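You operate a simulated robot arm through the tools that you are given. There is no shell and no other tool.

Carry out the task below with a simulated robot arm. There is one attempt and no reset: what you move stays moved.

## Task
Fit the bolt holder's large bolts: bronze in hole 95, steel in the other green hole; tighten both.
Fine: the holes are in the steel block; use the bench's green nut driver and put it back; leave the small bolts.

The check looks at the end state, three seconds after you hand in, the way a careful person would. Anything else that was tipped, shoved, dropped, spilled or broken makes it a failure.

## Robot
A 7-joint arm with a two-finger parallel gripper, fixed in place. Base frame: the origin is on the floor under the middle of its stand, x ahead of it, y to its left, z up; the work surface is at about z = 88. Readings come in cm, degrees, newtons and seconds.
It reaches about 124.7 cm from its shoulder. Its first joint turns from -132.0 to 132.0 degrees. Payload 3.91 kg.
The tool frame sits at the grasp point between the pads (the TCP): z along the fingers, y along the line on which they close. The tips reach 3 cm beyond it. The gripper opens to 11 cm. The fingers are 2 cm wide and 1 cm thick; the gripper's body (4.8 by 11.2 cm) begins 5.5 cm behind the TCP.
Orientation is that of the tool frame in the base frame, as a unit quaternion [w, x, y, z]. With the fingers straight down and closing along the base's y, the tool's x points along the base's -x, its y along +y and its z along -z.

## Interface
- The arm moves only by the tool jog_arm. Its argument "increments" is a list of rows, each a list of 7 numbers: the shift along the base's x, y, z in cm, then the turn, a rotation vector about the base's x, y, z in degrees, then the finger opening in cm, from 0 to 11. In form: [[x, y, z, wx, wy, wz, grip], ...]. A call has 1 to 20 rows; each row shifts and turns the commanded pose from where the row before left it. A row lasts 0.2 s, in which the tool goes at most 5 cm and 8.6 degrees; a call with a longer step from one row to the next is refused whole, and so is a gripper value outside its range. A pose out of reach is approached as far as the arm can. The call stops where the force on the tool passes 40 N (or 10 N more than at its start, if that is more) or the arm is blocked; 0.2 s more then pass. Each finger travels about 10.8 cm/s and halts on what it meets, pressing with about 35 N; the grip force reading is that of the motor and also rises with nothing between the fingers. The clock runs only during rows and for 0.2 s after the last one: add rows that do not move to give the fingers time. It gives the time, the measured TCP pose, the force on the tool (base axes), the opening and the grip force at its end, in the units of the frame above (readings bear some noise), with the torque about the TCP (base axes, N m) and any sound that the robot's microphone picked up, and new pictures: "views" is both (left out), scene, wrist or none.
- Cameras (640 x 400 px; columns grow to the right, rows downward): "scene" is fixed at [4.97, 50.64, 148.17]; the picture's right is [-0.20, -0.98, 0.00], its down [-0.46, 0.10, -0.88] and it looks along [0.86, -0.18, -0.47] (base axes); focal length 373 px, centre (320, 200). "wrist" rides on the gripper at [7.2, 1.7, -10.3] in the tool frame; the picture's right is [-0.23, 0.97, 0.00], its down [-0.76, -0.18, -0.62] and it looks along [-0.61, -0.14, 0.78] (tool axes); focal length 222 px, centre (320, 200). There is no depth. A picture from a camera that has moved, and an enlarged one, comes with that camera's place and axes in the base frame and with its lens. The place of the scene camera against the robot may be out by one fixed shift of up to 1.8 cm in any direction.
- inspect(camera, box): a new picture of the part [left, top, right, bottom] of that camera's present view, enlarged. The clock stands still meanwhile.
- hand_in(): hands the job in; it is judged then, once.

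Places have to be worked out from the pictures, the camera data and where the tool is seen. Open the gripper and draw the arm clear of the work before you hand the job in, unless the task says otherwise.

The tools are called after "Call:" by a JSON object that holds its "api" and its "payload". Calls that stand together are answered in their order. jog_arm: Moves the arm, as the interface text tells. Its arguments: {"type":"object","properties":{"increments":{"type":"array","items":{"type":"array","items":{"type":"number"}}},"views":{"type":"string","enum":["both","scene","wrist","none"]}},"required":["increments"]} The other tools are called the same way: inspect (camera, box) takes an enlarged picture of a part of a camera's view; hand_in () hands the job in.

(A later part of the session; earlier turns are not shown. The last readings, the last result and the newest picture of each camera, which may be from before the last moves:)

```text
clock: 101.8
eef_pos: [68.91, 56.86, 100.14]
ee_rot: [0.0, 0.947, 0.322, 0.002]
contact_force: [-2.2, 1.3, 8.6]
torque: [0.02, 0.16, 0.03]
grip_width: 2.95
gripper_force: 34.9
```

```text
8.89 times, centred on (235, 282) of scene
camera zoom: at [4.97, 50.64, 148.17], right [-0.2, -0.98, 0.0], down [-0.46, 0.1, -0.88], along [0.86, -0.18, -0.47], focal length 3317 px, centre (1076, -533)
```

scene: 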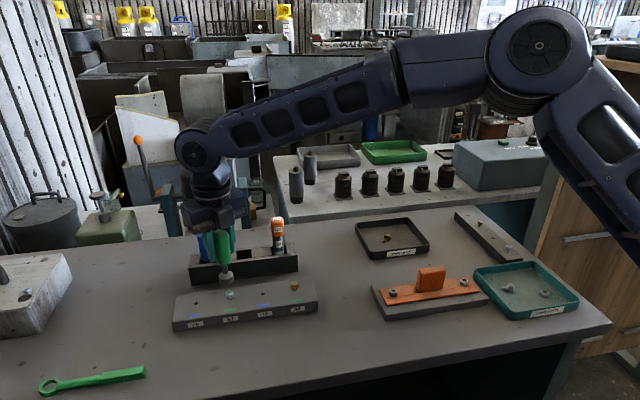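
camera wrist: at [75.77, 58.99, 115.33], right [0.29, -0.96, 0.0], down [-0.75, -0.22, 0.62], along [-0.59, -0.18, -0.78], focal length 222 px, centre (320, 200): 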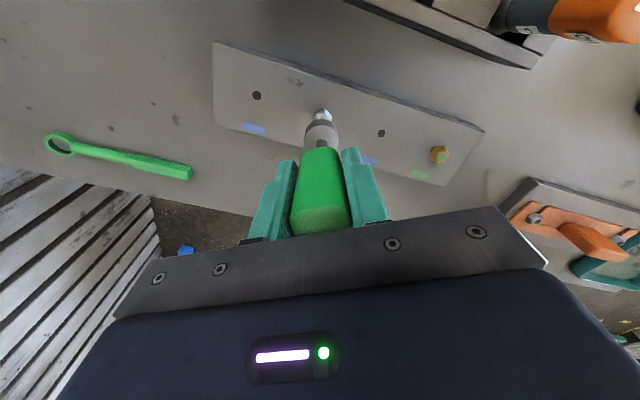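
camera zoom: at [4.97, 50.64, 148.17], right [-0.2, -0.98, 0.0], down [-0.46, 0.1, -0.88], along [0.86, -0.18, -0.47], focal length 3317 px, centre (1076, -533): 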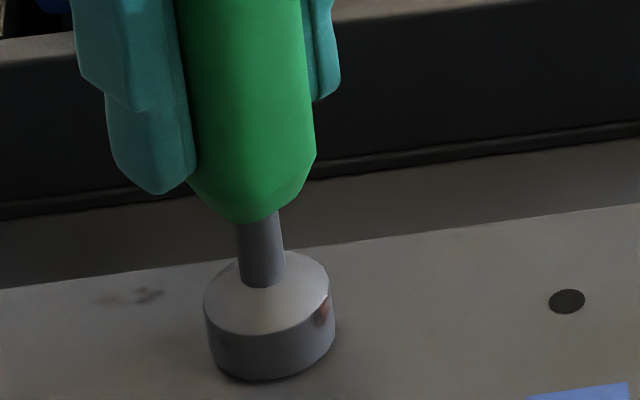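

Load came back at z = 100.14, about 0.42 cm lower than at the start, after nearly one turn. The head should be about 0.2 cm from seating. I'll lift the socket off, check the bolt, and wind back 300° for another stroke.

Call:
{"api": "jog_arm", "payload": {"increments": [[0.02, 0, 0.3, 0, 0, 0, 2], [0, 0, 0.6, 0, 0, 0, 2], [0, 0, 0.8, 0, 0, 0, 2], [0, 0, 0.3, 0, 0, 0, 2], [0, 0, 0, 0, 0, 8.5, 2], [0, 0, 0, 0, 0, 8.5, 2], [0, 0, 0, 0, 0, 8.5, 2], [0, 0, 0, 0, 0, 8.5, 2], [0, 0, 0, 0, 0, 8.5, 2], [0, 0, 0, 0, 0, 8.5, 2], [0, 0, 0, 0, 0, 8.5, 2], [0, 0, 0, 0, 0, 8.5, 2], [0, 0, 0, 0, 0, 8.5, 2], [0, 0, 0, 0, 0, 8.5, 2], [0, 0, 0, 0, 0, 8.5, 2], [0, 0, 0, 0, 0, 8.5, 2], [0, 0, 0, 0, 0, 8.5, 2], [0, 0, 0, 0, 0, 8.5, 2], [0, 0, 0, 0, 0, 8.5, 2], [0, 0, 0, 0, 0, 8.5, 2]], "views": "none"}}

Call:
{"api": "inspect", "payload": {"camera": "scene", "box": [215, 260, 255, 305]}}

```text
clock: 106.0
eef_pos: [68.93, 56.84, 102.15]
ee_rot: [-0.002, 0.054, 0.999, 0.0]
contact_force: [0.0, 0.6, -0.6]
torque: [-0.01, 0.03, -0.03]
grip_width: 2.96
gripper_force: 35.0
```

```text
8.89 times, centred on (235, 282) of scene
camera zoom: at [4.97, 50.64, 148.17], right [-0.2, -0.98, 0.0], down [-0.46, 0.1, -0.88], along [0.86, -0.18, -0.47], focal length 3317 px, centre (1076, -533)
```

zoom: 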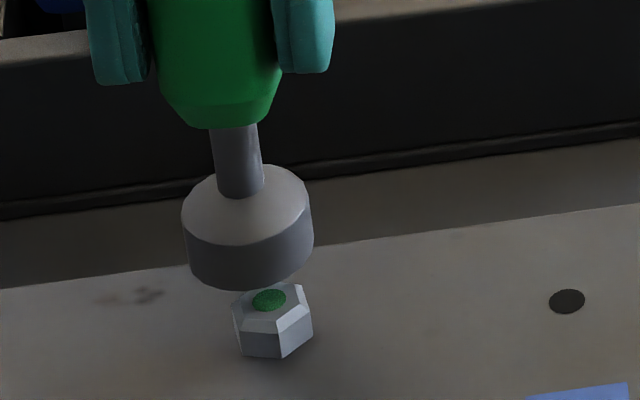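

The bolt has gone down a lot. I'll look closely at how near the head is to the block.

Call:
{"api": "inspect", "payload": {"camera": "scene", "box": [232, 288, 256, 304]}}

Call:
{"api": "inspect", "payload": {"camera": "wrist", "box": [280, 80, 360, 160]}}

```text
16.00 times, centred on (244, 296) of scene
camera zoom: at [4.97, 50.64, 148.17], right [-0.2, -0.98, 0.0], down [-0.46, 0.1, -0.88], along [0.86, -0.18, -0.47], focal length 5971 px, centre (1536, -1336)
```

zoom: 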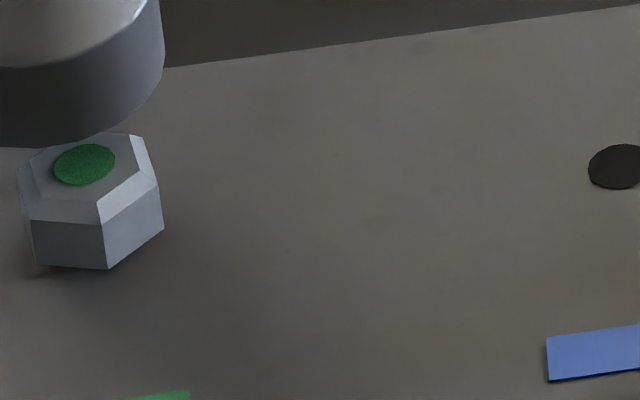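

```text
5.00 times, centred on (320, 120) of wrist
camera zoom: at [61.94, 59.39, 112.34], right [0.33, 0.94, 0.0], down [0.74, -0.26, 0.62], along [0.59, -0.21, -0.78], focal length 1111 px, centre (320, 600)
```

zoom: 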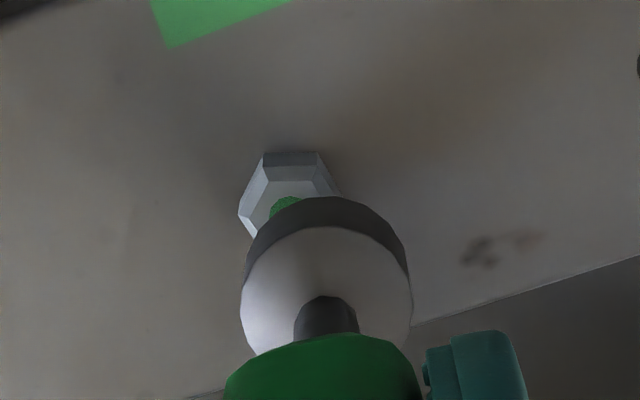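

The head is now close to the block surface with no neck visible. I'll wind back to yaw +98°, a multiple of 60° from where I left the hex, realign on the bolt and re-engage.

Call:
{"api": "jog_arm", "payload": {"increments": [[-0.027, -0.063, 0, 0, 0, 8, 2], [-0.027, -0.063, 0, 0, 0, 8, 2], [-0.027, -0.063, 0, 0, 0, 8, 2], [-0.027, -0.063, 0, 0, 0, 8, 2], [-0.027, -0.063, 0, 0, 0, 8, 2], [-0.027, -0.063, 0, 0, 0, 8, 2], [-0.027, -0.063, 0, 0, 0, 8, 2], [-0.027, -0.063, 0, 0, 0, 8, 2], [-0.027, -0.063, 0, 0, 0, 8, 2], [-0.027, -0.063, 0, 0, 0, 8, 2], [-0.027, -0.063, 0, 0, 0, 8, 2], [-0.027, -0.063, 0, 0, 0, 8, 2], [-0.027, -0.063, 0, 0, 0, 8, 2], [0, 0, -0.4, 0, 0, 0, 2], [0, 0, 0, 0, 0, 0, 2]], "views": "none"}}

Call:
{"api": "inspect", "payload": {"camera": "scene", "box": [215, 260, 255, 305]}}

```text
clock: 109.2
eef_pos: [68.65, 56.01, 101.61]
ee_rot: [0.001, 0.753, -0.658, 0.001]
contact_force: [-0.4, -0.5, -0.2]
torque: [0.0, 0.0, 0.0]
grip_width: 2.96
gripper_force: 35.0
```

```text
8.89 times, centred on (235, 282) of scene
camera zoom: at [4.97, 50.64, 148.17], right [-0.2, -0.98, 0.0], down [-0.46, 0.1, -0.88], along [0.86, -0.18, -0.47], focal length 3317 px, centre (1076, -533)
```

zoom: 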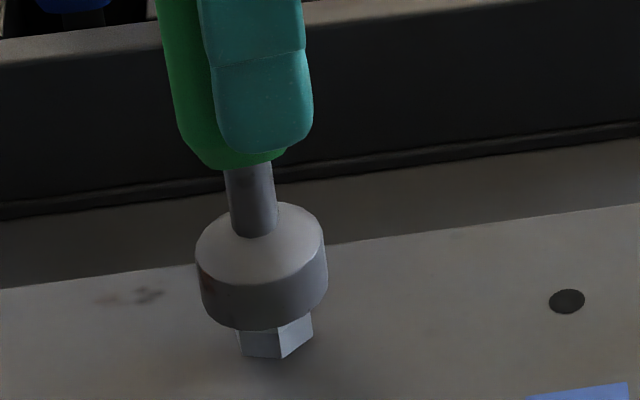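

The socket is back in line with the bolt. I'll lower to re-engage.

Call:
{"api": "jog_arm", "payload": {"increments": [[0, 0, -0.3, 0, 0, 0, 2], [0, 0, -0.3, 0, 0, 0, 2], [0, 0, -0.2, 0, 0, 0, 2], [0, 0, -0.2, 0, 0, 0, 2], [0, 0, -0.2, 0, 0, 0, 2], [0, 0, 0, 0, 0, 0, 2]], "views": "none"}}

Call:
{"api": "inspect", "payload": {"camera": "scene", "box": [215, 260, 255, 305]}}

```text
clock: 110.6
eef_pos: [68.64, 56.05, 100.52]
ee_rot: [0.001, 0.753, -0.658, 0.001]
contact_force: [0.3, 0.5, -0.4]
torque: [-0.03, 0.04, -0.02]
grip_width: 2.97
gripper_force: 34.5
```

```text
8.89 times, centred on (235, 282) of scene
camera zoom: at [4.97, 50.64, 148.17], right [-0.2, -0.98, 0.0], down [-0.46, 0.1, -0.88], along [0.86, -0.18, -0.47], focal length 3317 px, centre (1076, -533)
```

zoom: 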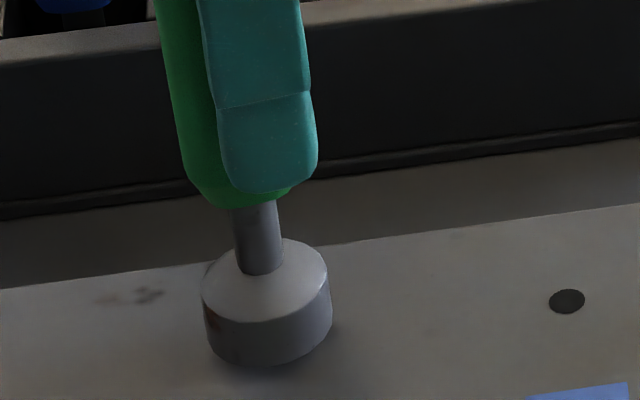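

Call:
{"api": "jog_arm", "payload": {"increments": [[0, 0, -0.15, 0, 0, 0, 2], [0, 0, -0.12, 0, 0, 0, 2], [0, 0, -0.1, 0, 0, 0, 2], [0, 0, 0, 0, 0, 0, 2]], "views": "none"}}

```text
clock: 111.6
eef_pos: [68.64, 56.05, 100.23]
ee_rot: [0.002, 0.753, -0.658, 0.001]
contact_force: [-0.8, 0.1, -0.6]
torque: [-0.02, 0.0, 0.02]
grip_width: 2.97
gripper_force: 35.4
```

No floor contact yet at 100.23; I'll go slightly lower.

Call:
{"api": "jog_arm", "payload": {"increments": [[0, 0, -0.08, 0, 0, 0, 2], [0, 0, -0.08, 0, 0, 0, 2], [0, 0, -0.06, 0, 0, 0, 2], [0, 0, 0, 0, 0, 0, 2]], "views": "none"}}

Call:
{"api": "inspect", "payload": {"camera": "scene", "box": [215, 260, 255, 305]}}

```text
clock: 112.6
eef_pos: [68.48, 56.08, 100.21]
ee_rot: [0.0, 0.753, -0.658, 0.001]
contact_force: [0.0, -1.5, 26.3]
torque: [-0.05, 0.01, 0.0]
grip_width: 2.98
gripper_force: 34.7
```

```text
8.89 times, centred on (235, 282) of scene
camera zoom: at [4.97, 50.64, 148.17], right [-0.2, -0.98, 0.0], down [-0.46, 0.1, -0.88], along [0.86, -0.18, -0.47], focal length 3317 px, centre (1076, -533)
```

zoom: 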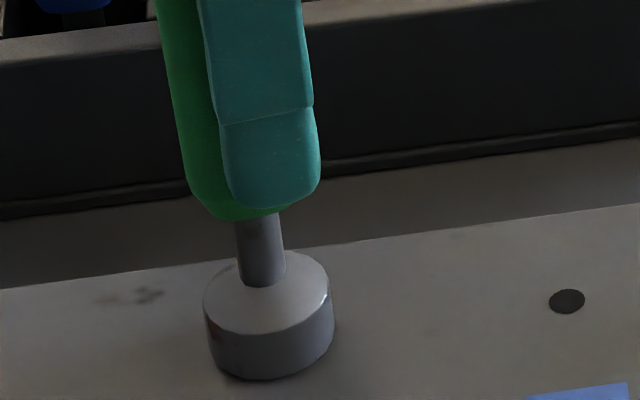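

Seated again at 26 N; I'll ease up slightly and turn clockwise 40°, watching torque for tightness.

Call:
{"api": "jog_arm", "payload": {"increments": [[0, 0, 0.08, 0, 0, 0, 2], [-0.071, -0.005, 0, 0, 0, -8, 2], [-0.071, 0.005, 0, 0, 0, -8, 2], [-0.07, 0.015, 0, 0, 0, -8, 2], [-0.067, 0.024, 0, 0, 0, -8, 2], [-0.063, 0.033, 0, 0, 0, -8, 2]], "views": "none"}}

```text
clock: 114.0
eef_pos: [68.12, 56.08, 99.92]
ee_rot: [-0.002, -0.482, 0.876, -0.001]
contact_force: [0.7, -1.0, 12.6]
torque: [0.03, -0.11, 0.1]
grip_width: 2.96
gripper_force: 35.0
```

Torque is only 0.10 N·m so far. I'll keep turning clockwise.

Call:
{"api": "jog_arm", "payload": {"increments": [[-0.058, 0.042, 0, 0, 0, -8, 2], [-0.051, 0.049, 0, 0, 0, -8, 2], [-0.044, 0.056, 0, 0, 0, -8, 2], [-0.036, 0.062, 0, 0, 0, -8, 2], [-0.027, 0.066, 0, 0, 0, -8, 2]], "views": "none"}}

Call:
{"api": "inspect", "payload": {"camera": "scene", "box": [215, 260, 255, 305]}}

```text
clock: 115.2
eef_pos: [67.93, 56.41, 99.89]
ee_rot: [-0.002, -0.152, 0.988, -0.001]
contact_force: [-1.7, -0.7, 7.4]
torque: [-0.1, 0.05, 0.04]
grip_width: 2.97
gripper_force: 35.0
```

```text
8.89 times, centred on (235, 282) of scene
camera zoom: at [4.97, 50.64, 148.17], right [-0.2, -0.98, 0.0], down [-0.46, 0.1, -0.88], along [0.86, -0.18, -0.47], focal length 3317 px, centre (1076, -533)
```

zoom: 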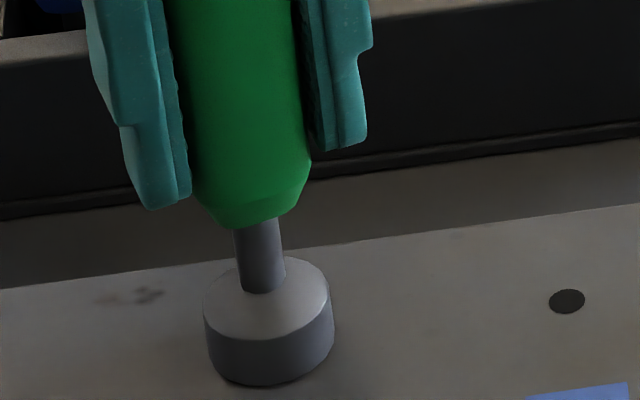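

The upward load keeps falling, so it's still threading down. I'll continue.

Call:
{"api": "jog_arm", "payload": {"increments": [[-0.017, 0.069, 0, 0, 0, -8, 2], [-0.008, 0.071, 0, 0, 0, -8, 2], [0.003, 0.071, 0, 0, 0, -8, 2], [0.012, 0.07, 0, 0, 0, -8, 2], [0.022, 0.068, 0, 0, 0, -8, 2]], "views": "none"}}

```text
clock: 116.4
eef_pos: [68.08, 56.67, 99.91]
ee_rot: [-0.001, 0.194, 0.981, 0.001]
contact_force: [0.2, -0.8, -0.6]
torque: [0.01, 0.0, 0.04]
grip_width: 2.99
gripper_force: 34.9
```

Call:
{"api": "jog_arm", "payload": {"increments": [[0.031, 0.064, -0.03, 0, 0, -8, 2], [0.04, 0.059, -0.03, 0, 0, -8, 2], [0.048, 0.053, -0.03, 0, 0, -8, 2], [0.054, 0.046, -0.03, 0, 0, -8, 2], [0.06, 0.038, -0.02, 0, 0, -8, 2], [0.065, 0.029, 0, 0, 0, -8, 2], [0.068, 0.02, 0, 0, 0, -8, 2]], "views": "none"}}

Call:
{"api": "inspect", "payload": {"camera": "scene", "box": [215, 260, 255, 305]}}

```text
clock: 118.0
eef_pos: [68.53, 57.11, 99.79]
ee_rot: [-0.001, 0.633, 0.774, 0.0]
contact_force: [-1.4, -1.2, -0.9]
torque: [-0.02, 0.0, 0.06]
grip_width: 2.96
gripper_force: 35.1
```

```text
8.89 times, centred on (235, 282) of scene
camera zoom: at [4.97, 50.64, 148.17], right [-0.2, -0.98, 0.0], down [-0.46, 0.1, -0.88], along [0.86, -0.18, -0.47], focal length 3317 px, centre (1076, -533)
```

zoom: 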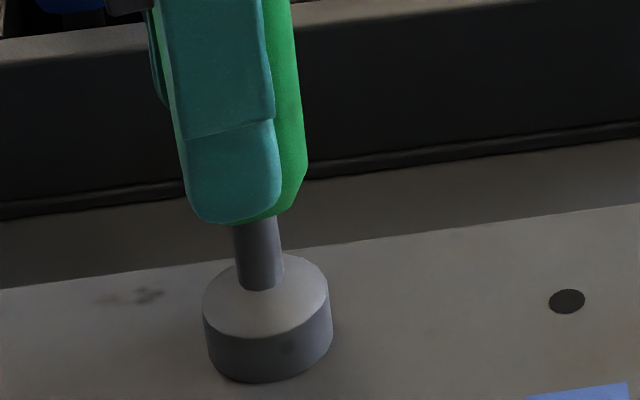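

Call:
{"api": "jog_arm", "payload": {"increments": [[0.07, 0.01, -0.02, 0, 0, -8, 2], [0.071, 0, -0.02, 0, 0, -8, 2], [0.07, -0.01, -0.02, 0, 0, -8, 2], [0.068, -0.02, -0.02, 0, 0, -8, 2], [0.065, -0.029, 0, 0, 0, -8, 2], [0.06, -0.038, 0, 0, 0, -8, 2], [0.054, -0.046, 0, 0, 0, -8, 2], [0.048, -0.053, 0, 0, 0, -8, 2]], "views": "none"}}

Call:
{"api": "inspect", "payload": {"camera": "scene", "box": [215, 260, 255, 305]}}

```text
clock: 119.8
eef_pos: [68.98, 56.98, 99.72]
ee_rot: [-0.001, 0.947, 0.322, 0.002]
contact_force: [-1.9, 1.5, 12.2]
torque: [-0.06, 0.22, 0.42]
grip_width: 2.98
gripper_force: 35.1
```

```text
8.89 times, centred on (235, 282) of scene
camera zoom: at [4.97, 50.64, 148.17], right [-0.2, -0.98, 0.0], down [-0.46, 0.1, -0.88], along [0.86, -0.18, -0.47], focal length 3317 px, centre (1076, -533)
```

zoom: 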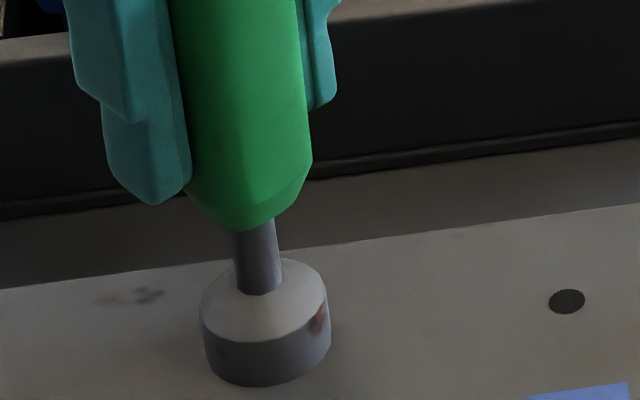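

Torque jumped to 0.42 N·m, so the head is seating. I'll turn one more 8° step to confirm it's tight.

Call:
{"api": "jog_arm", "payload": {"increments": [[0.04, -0.059, 0, 0, 0, -8, 2], [0, 0, 0, 0, 0, 0, 2]], "views": "none"}}

```text
clock: 120.4
eef_pos: [68.87, 56.81, 99.92]
ee_rot: [0.0, 0.967, 0.256, 0.0]
contact_force: [2.0, -4.5, 14.9]
torque: [-0.26, -0.13, 0.41]
grip_width: 2.96
gripper_force: 34.8
```

Torque holds at 0.41 N·m. I'll lift off, inspect the seat, and wind back for another stroke to make sure it's tight.

Call:
{"api": "jog_arm", "payload": {"increments": [[0, 0.02, 0.3, 0, 0, 0, 2], [0, 0, 0.6, 0, 0, 0, 2], [0, 0, 0.8, 0, 0, 0, 2], [0, 0, 0.8, 0, 0, 0, 2], [0, 0, 0, 0, 0, 8, 2], [0, 0, 0, 0, 0, 8, 2], [0, 0, 0, 0, 0, 8, 2], [0, 0, 0, 0, 0, 8, 2], [0, 0, 0, 0, 0, 8, 2], [0, 0, 0, 0, 0, 8, 2], [0, 0, 0, 0, 0, 8, 2], [0, 0, 0, 0, 0, 8, 2], [0, 0, 0, 0, 0, 8, 2], [0, 0, 0, 0, 0, 8, 2], [0, 0, 0, 0, 0, 8, 2], [0, 0, 0, 0, 0, 8, 2], [0, 0, 0, 0, 0, 8, 2], [0, 0, 0, 0, 0, 8, 2], [0, 0, 0, 0, 0, 8, 2]], "views": "none"}}

Call:
{"api": "inspect", "payload": {"camera": "scene", "box": [222, 280, 256, 304]}}

Call:
{"api": "inspect", "payload": {"camera": "scene", "box": [200, 210, 270, 300]}}

```text
clock: 124.4
eef_pos: [68.94, 56.82, 102.29]
ee_rot: [-0.001, 0.26, 0.966, 0.001]
contact_force: [0.6, 0.8, -1.4]
torque: [-0.02, 0.01, 0.02]
grip_width: 2.96
gripper_force: 34.8
```

```text
16.00 times, centred on (239, 292) of scene
camera zoom: at [4.97, 50.64, 148.17], right [-0.2, -0.98, 0.0], down [-0.46, 0.1, -0.88], along [0.86, -0.18, -0.47], focal length 5971 px, centre (1616, -1272)
```

zoom: 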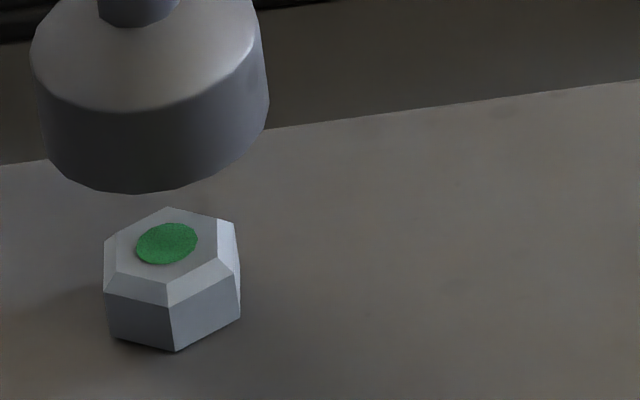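

```text
4.44 times, centred on (235, 255) of scene
camera zoom: at [4.97, 50.64, 148.17], right [-0.2, -0.98, 0.0], down [-0.46, 0.1, -0.88], along [0.86, -0.18, -0.47], focal length 1659 px, centre (698, -44)
```

zoom: 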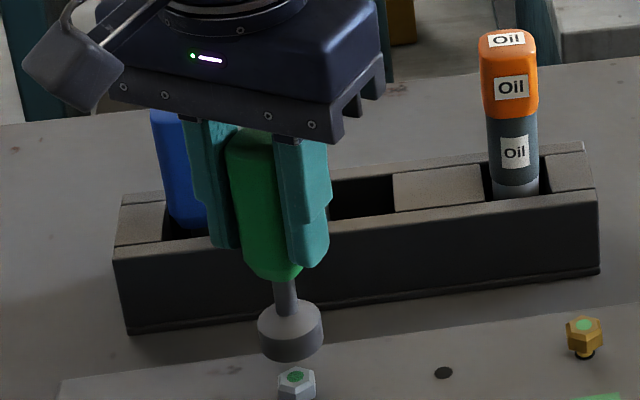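

The steel head is now flush on the block. To confirm tightness I'll re-engage at this yaw (-30°, a 60° multiple) and turn further until torque builds.

Call:
{"api": "jog_arm", "payload": {"increments": [[-0.883, -0.04, 0, 0, 0, 0, 2], [0, 0, -0.6, 0, 0, 0, 2], [0, 0, -0.6, 0, 0, 0, 2], [0, 0, -0.4, 0, 0, 0, 2], [0, 0, -0.3, 0, 0, 0, 2], [0, 0, -0.2, 0, 0, 0, 2], [0, 0, 0, 0, 0, 0, 2]], "views": "none"}}

Call:
{"api": "inspect", "payload": {"camera": "scene", "box": [215, 260, 255, 305]}}

```text
clock: 126.0
eef_pos: [68.13, 56.83, 100.21]
ee_rot: [-0.002, 0.262, 0.965, 0.0]
contact_force: [0.4, -1.0, -1.2]
torque: [-0.04, 0.02, -0.01]
grip_width: 2.98
gripper_force: 34.8
```

```text
8.89 times, centred on (235, 282) of scene
camera zoom: at [4.97, 50.64, 148.17], right [-0.2, -0.98, 0.0], down [-0.46, 0.1, -0.88], along [0.86, -0.18, -0.47], focal length 3317 px, centre (1076, -533)
```

zoom: 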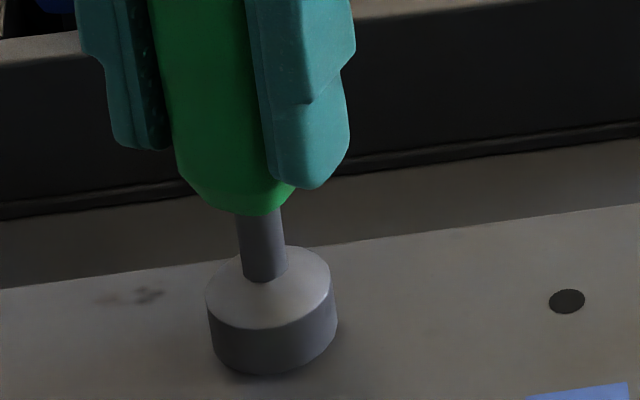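

Call:
{"api": "jog_arm", "payload": {"increments": [[0, 0, -0.15, 0, 0, 0, 2], [0, 0, -0.12, 0, 0, 0, 2], [0, 0, -0.08, 0, 0, 0, 2], [0, 0, 0, 0, 0, 0, 2]], "views": "none"}}

```text
clock: 127.0
eef_pos: [68.15, 56.88, 99.94]
ee_rot: [-0.002, 0.261, 0.965, 0.001]
contact_force: [1.7, 1.4, 1.9]
torque: [0.01, 0.01, -0.02]
grip_width: 3.0
gripper_force: 35.6
```

Engaged. I'll turn clockwise 40° and read the torque.

Call:
{"api": "jog_arm", "payload": {"increments": [[0.04, 0.059, -0.03, 0, 0, -8, 2], [0.048, 0.053, 0, 0, 0, -8, 2], [0.054, 0.046, 0, 0, 0, -8, 2], [0.06, 0.038, 0, 0, 0, -8, 2], [0.065, 0.029, 0, 0, 0, -8, 2]], "views": "none"}}

Call:
{"api": "inspect", "payload": {"camera": "scene", "box": [200, 210, 270, 310]}}

```text
clock: 128.2
eef_pos: [68.3, 56.95, 99.86]
ee_rot: [0.0, 0.576, 0.817, 0.002]
contact_force: [-2.9, -1.4, 13.1]
torque: [-0.07, 0.27, 0.5]
grip_width: 2.97
gripper_force: 34.8
```

```text
4.00 times, centred on (235, 260) of scene
camera zoom: at [4.97, 50.64, 148.17], right [-0.2, -0.98, 0.0], down [-0.46, 0.1, -0.88], along [0.86, -0.18, -0.47], focal length 1493 px, centre (660, -40)
```

zoom: 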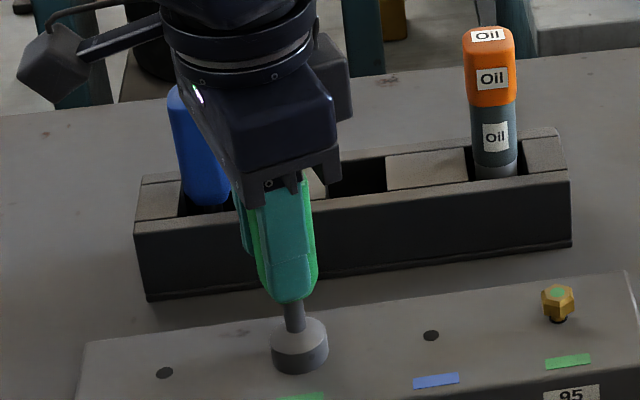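

Call:
{"api": "inspect", "payload": {"camera": "scene", "box": [215, 250, 255, 305]}}

Call:
{"api": "inspect", "payload": {"camera": "wrist", "box": [260, 100, 380, 240]}}

```text
7.27 times, centred on (235, 278) of scene
camera zoom: at [4.97, 50.64, 148.17], right [-0.2, -0.98, 0.0], down [-0.46, 0.1, -0.88], along [0.86, -0.18, -0.47], focal length 2714 px, centre (938, -364)
```

zoom: 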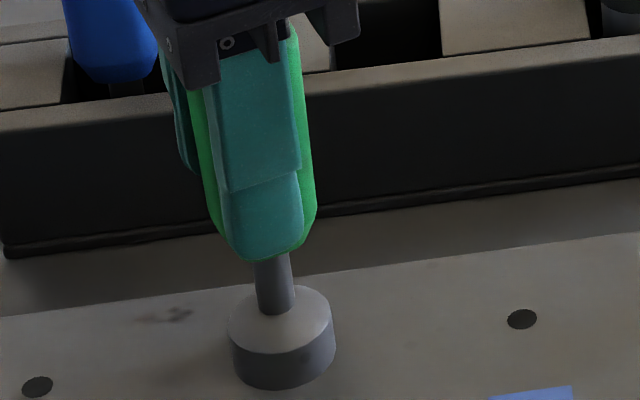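

```text
2.86 times, centred on (320, 170) of wrist
camera zoom: at [67.35, 64.35, 110.1], right [0.99, 0.11, 0.0], down [0.09, -0.78, 0.62], along [0.07, -0.62, -0.78], focal length 635 px, centre (320, 286)
```

zoom: 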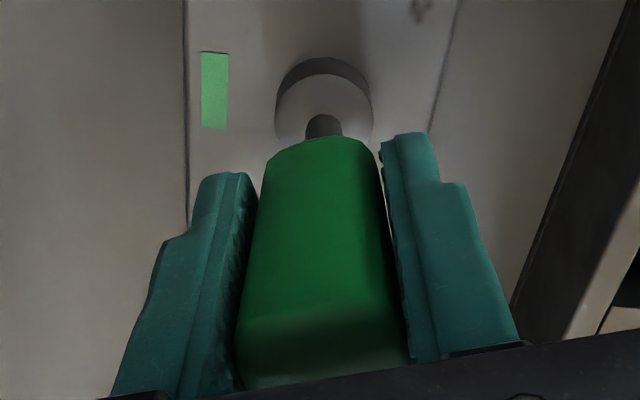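

The handle still sits square in the fingers. I'll continue clockwise and watch whether torque climbs.

Call:
{"api": "jog_arm", "payload": {"increments": [[0.068, 0.02, 0, 0, 0, -8, 2], [0.07, 0.01, 0, 0, 0, -8, 2], [0.071, 0, 0, 0, 0, -8, 2]], "views": "none"}}

Call:
{"api": "jog_arm", "payload": {"increments": [[0.07, -0.01, 0, 0, 0, -8, 2], [0.068, -0.02, 0, 0, 0, -8, 2], [0.065, -0.029, 0, 0, 0, -8, 2]], "views": "none"}}

Call:
{"api": "jog_arm", "payload": {"increments": [[0.06, -0.038, 0, 0, 0, -8, 2], [0.054, -0.046, 0, 0, 0, -8, 2], [0.048, -0.053, 0, 0, 0, -8, 2]], "views": "none"}}

Call:
{"api": "inspect", "payload": {"camera": "scene", "box": [215, 260, 255, 305]}}

```text
clock: 129.0
eef_pos: [68.63, 56.99, 99.77]
ee_rot: [-0.001, 0.735, 0.679, 0.003]
contact_force: [-2.0, -1.0, 19.1]
torque: [-0.14, 0.27, 0.54]
grip_width: 2.97
gripper_force: 34.9
```

```text
clock: 129.8
eef_pos: [68.73, 56.99, 99.68]
ee_rot: [0.0, 0.859, 0.512, 0.001]
contact_force: [-2.1, 3.4, 14.4]
torque: [0.28, 0.0, 0.52]
grip_width: 2.99
gripper_force: 35.9
```

```text
clock: 130.6
eef_pos: [69.08, 56.61, 99.8]
ee_rot: [0.001, 0.947, 0.321, 0.002]
contact_force: [-0.3, -0.3, 3.6]
torque: [0.06, -0.02, 0.49]
grip_width: 2.97
gripper_force: 35.1
```

```text
8.89 times, centred on (235, 282) of scene
camera zoom: at [4.97, 50.64, 148.17], right [-0.2, -0.98, 0.0], down [-0.46, 0.1, -0.88], along [0.86, -0.18, -0.47], focal length 3317 px, centre (1076, -533)
```

zoom: 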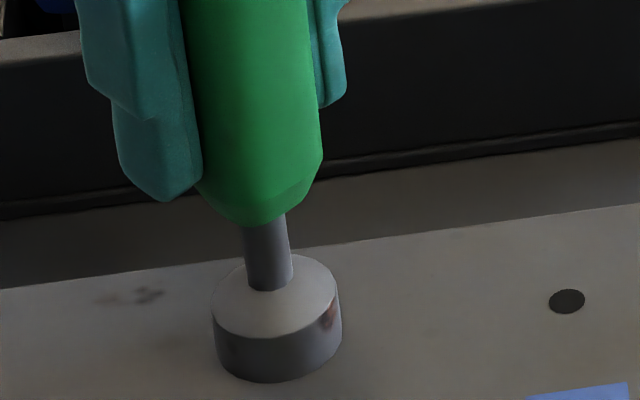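

Torque has held steady at about 0.5 N·m over 110°, and the driver hasn't slipped in the fingers. I'll lift off and look at the bolt's orientation and seat.

Call:
{"api": "jog_arm", "payload": {"increments": [[0, 0, 0.3, 0, 0, 0, 2], [0, 0, 0.6, 0, 0, 0, 2], [0, 0, 0.8, 0, 0, 0, 2], [0, 0, 1.3, 0, 0, 0, 2], [0, 0, 2, 0, 0, 0, 2], [0, 0, 0, 0, 0, 0, 2]], "views": "none"}}

Call:
{"api": "inspect", "payload": {"camera": "scene", "box": [222, 280, 256, 304]}}

Call:
{"api": "inspect", "payload": {"camera": "wrist", "box": [270, 60, 370, 160]}}

```text
clock: 132.0
eef_pos: [68.82, 56.89, 104.88]
ee_rot: [-0.001, 0.946, 0.323, 0.001]
contact_force: [0.5, -0.2, -1.7]
torque: [0.01, 0.02, -0.01]
grip_width: 2.94
gripper_force: 34.6
```

```text
16.00 times, centred on (239, 292) of scene
camera zoom: at [4.97, 50.64, 148.17], right [-0.2, -0.98, 0.0], down [-0.46, 0.1, -0.88], along [0.86, -0.18, -0.47], focal length 5971 px, centre (1616, -1272)
```

zoom: 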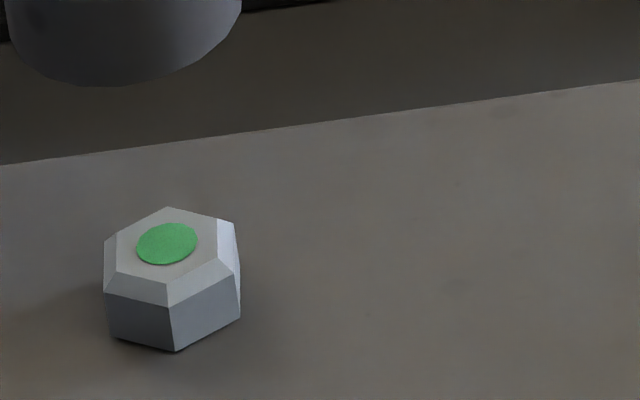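

```text
4.00 times, centred on (320, 110) of wrist
camera zoom: at [75.51, 60.0, 115.18], right [0.42, -0.91, 0.0], down [-0.71, -0.33, 0.62], along [-0.56, -0.26, -0.78], focal length 888 px, centre (320, 560)
```

zoom: 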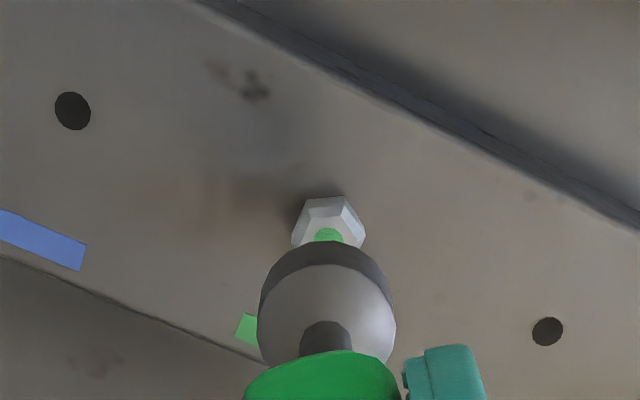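

The bolt's orientation is pixel-identical to before, so the steel bolt didn't move under about 0.5 N·m: it is flush and tight. Now for the bronze bolt in hole 95: I'll shift 14 cm in -y while winding the driver back to yaw +210°.

Call:
{"api": "jog_arm", "payload": {"increments": [[0.004, -0.702, 0, 0, 0, 8, 2], [0.004, -0.702, 0, 0, 0, 8, 2], [0.004, -0.702, 0, 0, 0, 8, 2], [0.004, -0.702, 0, 0, 0, 8, 2], [0.004, -0.702, 0, 0, 0, 8, 2], [0.004, -0.702, 0, 0, 0, 8, 2], [0.004, -0.702, 0, 0, 0, 8, 2], [0.004, -0.702, 0, 0, 0, 8, 2], [0.004, -0.702, 0, 0, 0, 8, 2], [0.004, -0.702, 0, 0, 0, 8, 2], [0.004, -0.702, 0, 0, 0, 8, 2], [0.004, -0.702, 0, 0, 0, 8, 2], [0.004, -0.702, 0, 0, 0, 8, 2], [0.004, -0.702, 0, 0, 0, 8, 2], [0.004, -0.702, 0, 0, 0, 8, 2], [0.004, -0.702, 0, 0, 0, 8, 2], [0.004, -0.702, 0, 0, 0, 8, 2], [0.004, -0.702, 0, 0, 0, 8, 2], [0.004, -0.702, 0, 0, 0, 8, 2], [0.004, -0.702, 0, 0, 0, 8, 2]], "views": "none"}}

Call:
{"api": "jog_arm", "payload": {"increments": [[0, 0, 0, 0, 0, 8, 2], [0, 0, 0, 0, 0, 8, 2], [0, 0, 0, 0, 0, 8, 2], [0, 0, 0, 0, 0, 8, 2], [0, 0, 0, 0, 0, 8, 2], [0, 0, 0, 0, 0, 8, 2], [0, 0, 0, 0, 0, 8, 2], [0, 0, 0, 0, 0, 8, 2], [0, 0, 0, 0, 0, 8, 2], [0, 0, 0, 0, 0, 8, 2], [0, 0, 0, 0, 0, 8, 2], [0, 0, 0, 0, 0, 8, 2], [0, 0, 0, 0, 0, 8, 2], [0, 0, 0, 0, 0, 8, 2], [0, 0, 0, 0, 0, 8, 2], [0, 0, 0, 0, 0, 8, 2], [0, 0, 0, 0, 0, 8, 2], [0, 0, 0, 0, 0, 8, 2], [0, 0, 0, 0, 0, 8, 2], [0, 0, 0, 0, 0, 8, 2]], "views": "none"}}

Call:
{"api": "jog_arm", "payload": {"increments": [[0, 0, 0, 0, 0, 8, 2], [0, 0, 0, 0, 0, 8, 2], [0, 0, 0, 0, 0, 8, 2], [0, 0, 0, 0, 0, 8, 2], [0, 0, 0, 0, 0, 0, 2], [0, 0, 0, 0, 0, 0, 2]], "views": "both"}}

Call:
{"api": "inspect", "payload": {"camera": "scene", "box": [275, 230, 325, 305]}}

```text
clock: 136.2
eef_pos: [68.84, 42.8, 105.03]
ee_rot: [-0.002, -0.155, 0.988, -0.001]
contact_force: [-0.3, 0.5, -0.9]
torque: [-0.02, 0.02, 0.0]
grip_width: 2.96
gripper_force: 34.4
```

```text
clock: 140.4
eef_pos: [68.9, 42.82, 104.9]
ee_rot: [0.0, 1.0, -0.02, 0.002]
contact_force: [-0.7, -0.1, -0.1]
torque: [0.02, -0.01, 0.0]
grip_width: 2.97
gripper_force: 34.8
```

```text
clock: 141.8
eef_pos: [68.94, 42.83, 104.75]
ee_rot: [-0.001, 0.967, 0.256, 0.002]
contact_force: [-0.3, 0.0, -0.8]
torque: [0.0, -0.01, 0.03]
grip_width: 2.98
gripper_force: 34.7
camera wrist: at [75.96, 45.01, 114.97], right [0.29, -0.96, 0.0], down [-0.75, -0.22, 0.62], along [-0.59, -0.18, -0.78], focal length 222 px, centre (320, 200)
```

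scene: 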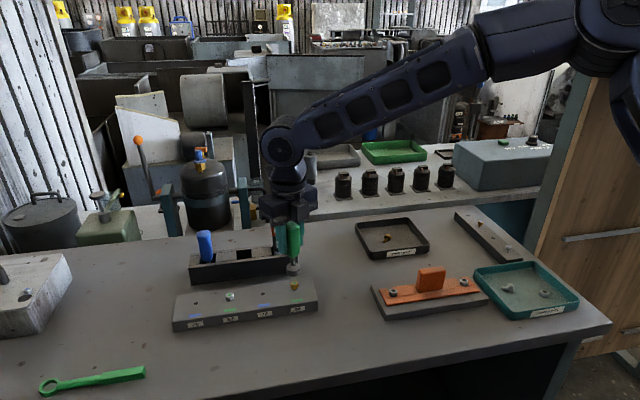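
wrist: 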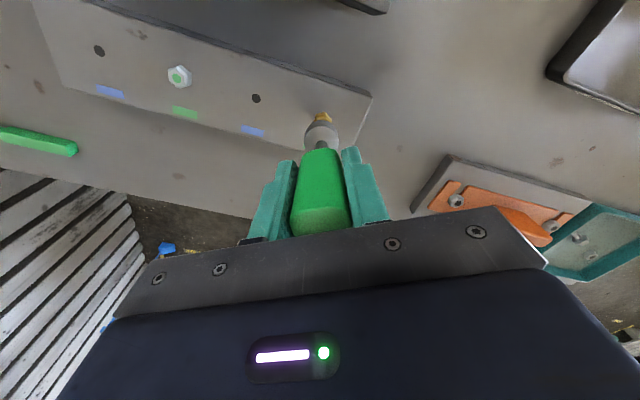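

```text
5.33 times, centred on (300, 268) of scene
camera zoom: at [4.97, 50.64, 148.17], right [-0.2, -0.98, 0.0], down [-0.46, 0.1, -0.88], along [0.86, -0.18, -0.47], focal length 1990 px, centre (427, -160)
```

zoom: 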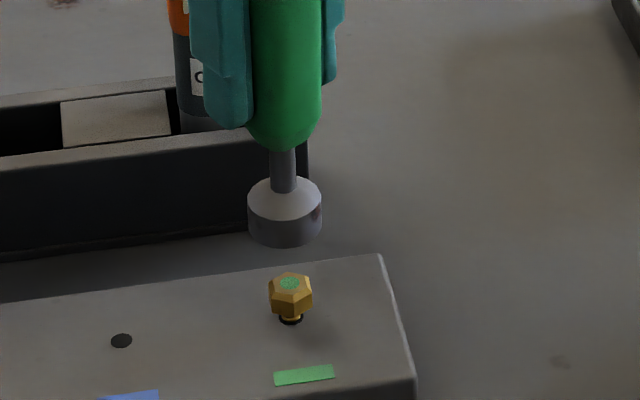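

The socket is above the bronze bolt. I'll lower to just above its head and check the alignment.

Call:
{"api": "jog_arm", "payload": {"increments": [[0, 0, -1.5, 0, 0, 0, 2], [0, 0, -1.3, 0, 0, 0, 2], [0, 0, 0, 0, 0, 0, 2], [0, 0, 0, 0, 0, 0, 2]], "views": "none"}}

Call:
{"api": "inspect", "payload": {"camera": "scene", "box": [280, 250, 320, 295]}}

```text
clock: 142.8
eef_pos: [69.03, 43.0, 101.93]
ee_rot: [0.0, 0.966, 0.257, 0.002]
contact_force: [0.1, 0.0, -1.1]
torque: [-0.02, 0.0, 0.02]
grip_width: 2.97
gripper_force: 34.9
```

```text
8.89 times, centred on (300, 272) of scene
camera zoom: at [4.97, 50.64, 148.17], right [-0.2, -0.98, 0.0], down [-0.46, 0.1, -0.88], along [0.86, -0.18, -0.47], focal length 3317 px, centre (498, -444)
```

zoom: 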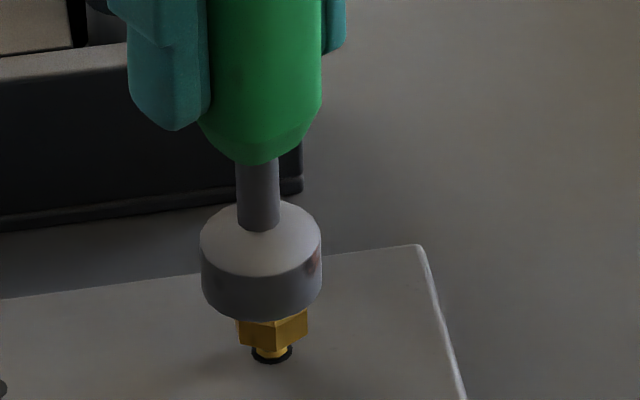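

The socket sits about 0.2 cm too far in +y relative to the bronze head. I'll shift -0.2 in y and re-check.

Call:
{"api": "jog_arm", "payload": {"increments": [[0, -0.2, 0, 0, 0, 0, 2], [0, 0, 0, 0, 0, 0, 2], [0, 0, 0, 0, 0, 0, 2]], "views": "none"}}

Call:
{"api": "inspect", "payload": {"camera": "scene", "box": [285, 265, 315, 295]}}

Call:
{"api": "inspect", "payload": {"camera": "wrist", "box": [280, 90, 360, 160]}}

```text
clock: 143.6
eef_pos: [69.02, 42.75, 101.99]
ee_rot: [0.0, 0.967, 0.256, 0.002]
contact_force: [-1.1, -0.7, -0.9]
torque: [-0.02, 0.01, 0.03]
grip_width: 2.94
gripper_force: 34.6
```

```text
13.33 times, centred on (300, 280) of scene
camera zoom: at [4.97, 50.64, 148.17], right [-0.2, -0.98, 0.0], down [-0.46, 0.1, -0.88], along [0.86, -0.18, -0.47], focal length 4976 px, centre (587, -867)
```

zoom: 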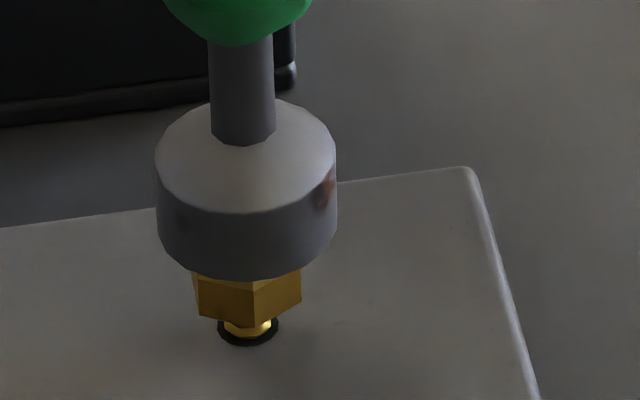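

```text
5.71 times, centred on (320, 125) of wrist
camera zoom: at [76.02, 44.85, 112.29], right [0.28, -0.96, 0.0], down [-0.75, -0.22, 0.62], along [-0.59, -0.18, -0.78], focal length 1269 px, centre (320, 629)
```

zoom: 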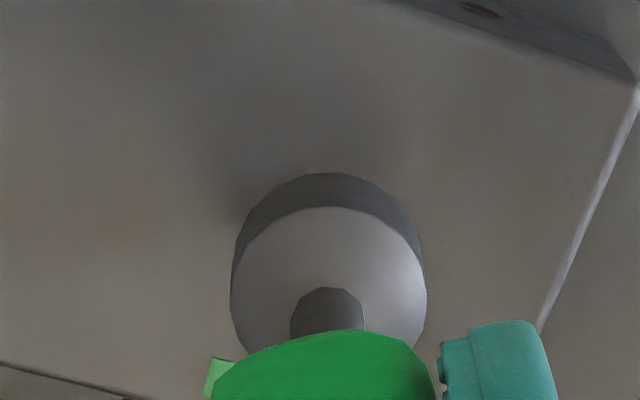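

Aligned now. I'll lower onto the bronze head in small steps.

Call:
{"api": "jog_arm", "payload": {"increments": [[0, 0, -0.3, 0, 0, 0, 2], [0, 0, -0.3, 0, 0, 0, 2], [0, 0, -0.2, 0, 0, 0, 2], [0, 0, -0.2, 0, 0, 0, 2], [0, 0, -0.15, 0, 0, 0, 2], [0, 0, 0, 0, 0, 0, 2]], "views": "none"}}

Call:
{"api": "inspect", "payload": {"camera": "scene", "box": [285, 265, 315, 295]}}

```text
clock: 145.0
eef_pos: [68.89, 42.64, 100.82]
ee_rot: [-0.001, 0.967, 0.255, 0.002]
contact_force: [0.2, -0.7, -1.3]
torque: [-0.04, 0.0, -0.02]
grip_width: 2.94
gripper_force: 35.2
```

```text
13.33 times, centred on (300, 280) of scene
camera zoom: at [4.97, 50.64, 148.17], right [-0.2, -0.98, 0.0], down [-0.46, 0.1, -0.88], along [0.86, -0.18, -0.47], focal length 4976 px, centre (587, -867)
```

zoom: 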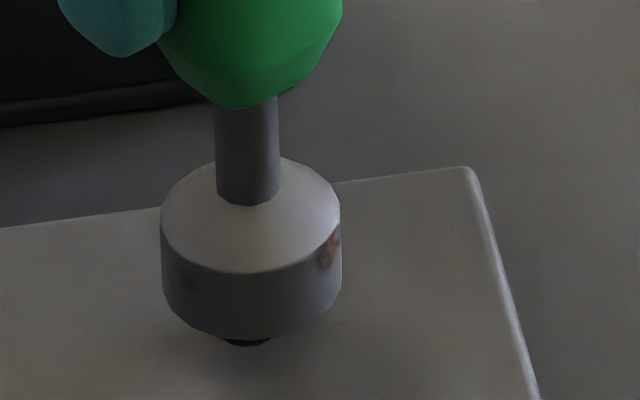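

Call:
{"api": "jog_arm", "payload": {"increments": [[0, 0, -0.1, 0, 0, 0, 2], [0, 0, -0.1, 0, 0, 0, 2], [0, 0, -0.08, 0, 0, 0, 2], [0, 0, 0, 0, 0, 0, 2]], "views": "none"}}

```text
clock: 146.0
eef_pos: [68.83, 42.61, 100.54]
ee_rot: [-0.001, 0.967, 0.256, 0.001]
contact_force: [2.1, 3.3, -1.4]
torque: [0.27, -0.2, -0.01]
grip_width: 2.98
gripper_force: 35.1
```

Light side contact of 4 N shows the head is in the socket. I'll nudge slightly with it and lower to floor contact.

Call:
{"api": "jog_arm", "payload": {"increments": [[0.03, 0.05, -0.06, 0, 0, 0, 2], [0, 0, -0.06, 0, 0, 0, 2], [0, 0, -0.05, 0, 0, 0, 2], [0, 0, 0, 0, 0, 0, 2]], "views": "none"}}

```text
clock: 147.0
eef_pos: [68.87, 42.77, 100.53]
ee_rot: [-0.001, 0.966, 0.257, 0.002]
contact_force: [-1.7, -1.0, 14.9]
torque: [-0.08, 0.19, -0.02]
grip_width: 2.98
gripper_force: 35.1
```

Seated on the bronze head with 15 N. Now I'll turn clockwise about the socket axis, 160° in this call.

Call:
{"api": "jog_arm", "payload": {"increments": [[0.031, -0.064, 0, 0, 0, -8, 2], [0.022, -0.068, 0, 0, 0, -8, 2], [0.012, -0.07, 0, 0, 0, -8, 2], [0.003, -0.071, 0, 0, 0, -8, 2], [-0.008, -0.071, 0, 0, 0, -8, 2], [-0.017, -0.069, 0, 0, 0, -8, 2], [-0.027, -0.066, 0, 0, 0, -8, 2], [-0.036, -0.062, 0, 0, 0, -8, 2], [-0.044, -0.056, 0, 0, 0, -8, 2], [-0.051, -0.049, 0, 0, 0, -8, 2], [-0.058, -0.042, -0.01, 0, 0, -8, 2], [-0.063, -0.033, -0.01, 0, 0, -8, 2], [-0.067, -0.024, -0.01, 0, 0, -8, 2], [-0.07, -0.015, -0.01, 0, 0, -8, 2], [-0.071, -0.005, -0.01, 0, 0, -8, 2], [-0.071, 0.005, -0.01, 0, 0, -8, 2], [-0.07, 0.015, -0.01, 0, 0, -8, 2], [-0.067, 0.024, -0.01, 0, 0, -8, 2], [-0.063, 0.033, -0.01, 0, 0, -8, 2], [-0.058, 0.042, -0.01, 0, 0, -8, 2]], "views": "none"}}

Call:
{"api": "inspect", "payload": {"camera": "scene", "box": [285, 265, 315, 295]}}

```text
clock: 151.2
eef_pos: [68.16, 42.05, 100.4]
ee_rot: [-0.001, -0.419, 0.908, 0.0]
contact_force: [0.6, 0.8, 3.2]
torque: [0.03, -0.11, 0.01]
grip_width: 2.98
gripper_force: 34.3
```

```text
13.33 times, centred on (300, 280) of scene
camera zoom: at [4.97, 50.64, 148.17], right [-0.2, -0.98, 0.0], down [-0.46, 0.1, -0.88], along [0.86, -0.18, -0.47], focal length 4976 px, centre (587, -867)
```

zoom: 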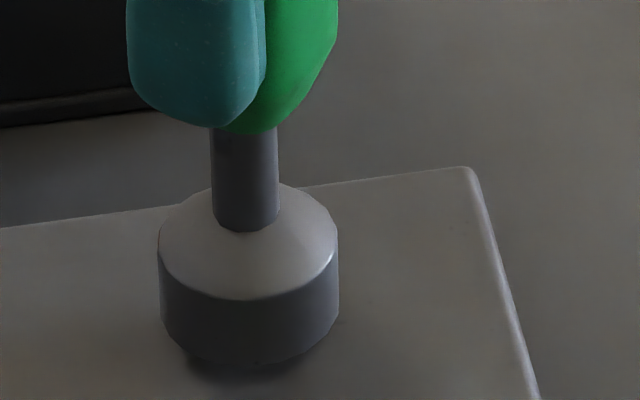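

It's threading down. I'll continue clockwise another 160° while following at about 0.01 cm per step.

Call:
{"api": "jog_arm", "payload": {"increments": [[-0.051, 0.049, -0.01, 0, 0, -8, 2], [-0.044, 0.056, -0.01, 0, 0, -8, 2], [-0.036, 0.062, -0.01, 0, 0, -8, 2], [-0.027, 0.066, -0.01, 0, 0, -8, 2], [-0.017, 0.069, -0.01, 0, 0, -8, 2], [-0.008, 0.071, -0.01, 0, 0, -8, 2], [0.003, 0.071, -0.01, 0, 0, -8, 2], [0.012, 0.07, -0.01, 0, 0, -8, 2], [0.022, 0.068, -0.01, 0, 0, -8, 2], [0.031, 0.064, -0.01, 0, 0, -8, 2], [0.04, 0.059, -0.01, 0, 0, -8, 2], [0.048, 0.053, -0.01, 0, 0, -8, 2], [0.054, 0.046, -0.01, 0, 0, -8, 2], [0.06, 0.038, -0.01, 0, 0, -8, 2], [0.065, 0.029, -0.01, 0, 0, -8, 2], [0.068, 0.02, -0.01, 0, 0, -8, 2], [0.07, 0.01, -0.01, 0, 0, -8, 2], [0.071, 0, -0.01, 0, 0, -8, 2], [0.07, -0.01, -0.01, 0, 0, -8, 2], [0.068, -0.02, -0.01, 0, 0, -8, 2]], "views": "none"}}

```text
clock: 155.4
eef_pos: [68.72, 42.79, 100.15]
ee_rot: [0.0, 0.821, 0.571, 0.002]
contact_force: [-1.2, 1.3, 0.2]
torque: [0.17, 0.02, 0.09]
grip_width: 2.96
gripper_force: 35.5
```

Continuing to yaw -142°, then lifting off and winding back for the second stroke.

Call:
{"api": "jog_arm", "payload": {"increments": [[0.065, -0.029, -0.01, 0, 0, -8, 2], [0.06, -0.038, -0.01, 0, 0, -8, 2], [0.054, -0.046, -0.01, 0, 0, -8, 2], [0.048, -0.053, -0.01, 0, 0, -8, 2], [0, 0, 0.3, 0, 0, 0, 2], [0, 0, 0.6, 0, 0, 0, 2], [0, 0, 0.8, 0, 0, 0, 2], [0, 0, 0.8, 0, 0, 0, 2], [0, 0, 0, 0, 0, 0, 2]], "views": "none"}}

Call:
{"api": "inspect", "payload": {"camera": "scene", "box": [285, 265, 315, 295]}}

```text
clock: 157.4
eef_pos: [68.78, 42.69, 102.46]
ee_rot: [0.0, 0.946, 0.323, 0.002]
contact_force: [-0.5, 0.1, -1.3]
torque: [-0.01, -0.01, 0.01]
grip_width: 2.96
gripper_force: 34.9
```

```text
13.33 times, centred on (300, 280) of scene
camera zoom: at [4.97, 50.64, 148.17], right [-0.2, -0.98, 0.0], down [-0.46, 0.1, -0.88], along [0.86, -0.18, -0.47], focal length 4976 px, centre (587, -867)
```

zoom: 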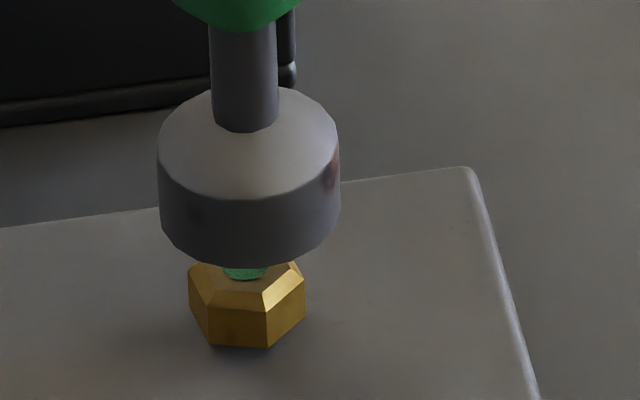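

The bronze head has come down most of the way. I'll wind back 300° to yaw +158° for the second stroke, keeping above the bolt.

Call:
{"api": "jog_arm", "payload": {"increments": [[0, 0, 0, 0, 0, 8, 2], [0, 0, 0, 0, 0, 8, 2], [0, 0, 0, 0, 0, 8, 2], [0, 0, 0, 0, 0, 8, 2], [0, 0, 0, 0, 0, 8, 2], [0, 0, 0, 0, 0, 8, 2], [0, 0, 0, 0, 0, 8, 2], [0, 0, 0, 0, 0, 8, 2], [0, 0, 0, 0, 0, 8, 2], [0, 0, 0, 0, 0, 8, 2], [0, 0, 0, 0, 0, 8, 2], [0, 0, 0, 0, 0, 8, 2], [0, 0, 0, 0, 0, 8, 2], [0, 0, 0, 0, 0, 8, 2], [0, 0, 0, 0, 0, 8, 2], [0, 0, 0, 0, 0, 8, 2], [0, 0, 0, 0, 0, 8, 2], [0, 0, 0, 0, 0, 8, 2], [0, 0, 0, 0, 0, 8, 2], [0, 0, 0, 0, 0, 8, 2]], "views": "none"}}

Call:
{"api": "jog_arm", "payload": {"increments": [[0.004, -0.028, 0, 0, 0, 8, 2], [0.004, -0.028, 0, 0, 0, 8, 2], [0.004, -0.028, 0, 0, 0, 8, 2], [0.004, -0.028, 0, 0, 0, 8, 2], [0.004, -0.028, 0, 0, 0, 8, 2], [0.004, -0.028, 0, 0, 0, 8, 2], [0.004, -0.028, 0, 0, 0, 8, 2], [0.004, -0.028, 0, 0, 0, 8, 2], [0.004, -0.028, 0, 0, 0, 8, 2], [0.004, -0.028, 0, 0, 0, 8, 2], [0.004, -0.028, 0, 0, 0, 8, 2], [0.004, -0.028, 0, 0, 0, 8, 2], [0.004, -0.028, 0, 0, 0, 8, 2], [0.004, -0.028, 0, 0, 0, 8, 2], [0.004, -0.028, 0, 0, 0, 8, 2], [0.004, -0.028, 0, 0, 0, 8, 2], [0.004, -0.028, 0, 0, 0, 8, 2], [0.003, -0.029, 0, 0, 0, 4, 2], [0, 0, 0, 0, 0, 0, 2], [0, 0, 0, 0, 0, 0, 2]], "views": "none"}}

Call:
{"api": "inspect", "payload": {"camera": "scene", "box": [285, 265, 315, 295]}}

```text
clock: 161.6
eef_pos: [68.96, 42.68, 102.53]
ee_rot: [-0.002, -0.155, 0.988, 0.0]
contact_force: [-0.1, -0.5, -1.7]
torque: [-0.02, -0.03, 0.02]
grip_width: 2.97
gripper_force: 35.3
```

```text
clock: 165.8
eef_pos: [68.87, 42.0, 102.56]
ee_rot: [0.001, 0.981, -0.193, 0.002]
contact_force: [-0.7, -0.1, -0.1]
torque: [-0.01, 0.0, 0.01]
grip_width: 2.96
gripper_force: 35.1
```

```text
13.33 times, centred on (300, 280) of scene
camera zoom: at [4.97, 50.64, 148.17], right [-0.2, -0.98, 0.0], down [-0.46, 0.1, -0.88], along [0.86, -0.18, -0.47], focal length 4976 px, centre (587, -867)
```

zoom: 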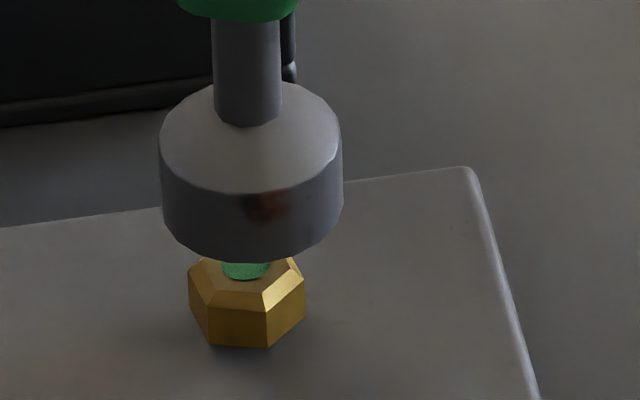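

Still in line over the bolt. I'll lower to re-engage.

Call:
{"api": "jog_arm", "payload": {"increments": [[0, 0.03, -0.6, 0, 0, 0, 2], [0, 0, -0.6, 0, 0, 0, 2], [0, 0, -0.4, 0, 0, 0, 2], [0, 0, -0.3, 0, 0, 0, 2], [0, 0, -0.2, 0, 0, 0, 2], [0, 0, -0.15, 0, 0, 0, 2], [0, 0, 0, 0, 0, 0, 2]], "views": "none"}}

Call:
{"api": "inspect", "payload": {"camera": "scene", "box": [285, 265, 315, 295]}}

```text
clock: 167.4
eef_pos: [68.87, 42.26, 100.26]
ee_rot: [0.001, 0.981, -0.194, 0.001]
contact_force: [0.3, 0.5, -1.4]
torque: [0.0, 0.0, -0.02]
grip_width: 2.99
gripper_force: 34.9
```

```text
13.33 times, centred on (300, 280) of scene
camera zoom: at [4.97, 50.64, 148.17], right [-0.2, -0.98, 0.0], down [-0.46, 0.1, -0.88], along [0.86, -0.18, -0.47], focal length 4976 px, centre (587, -867)
```

zoom: 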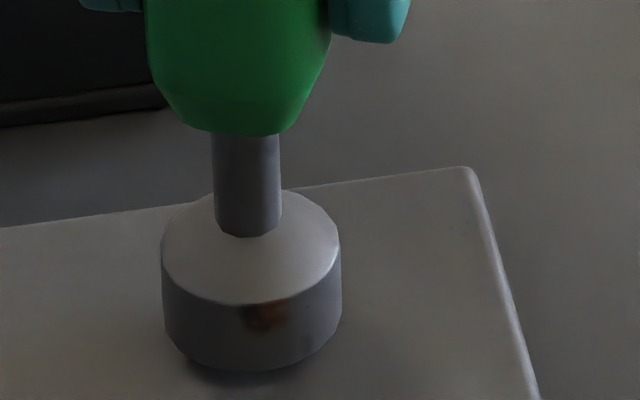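

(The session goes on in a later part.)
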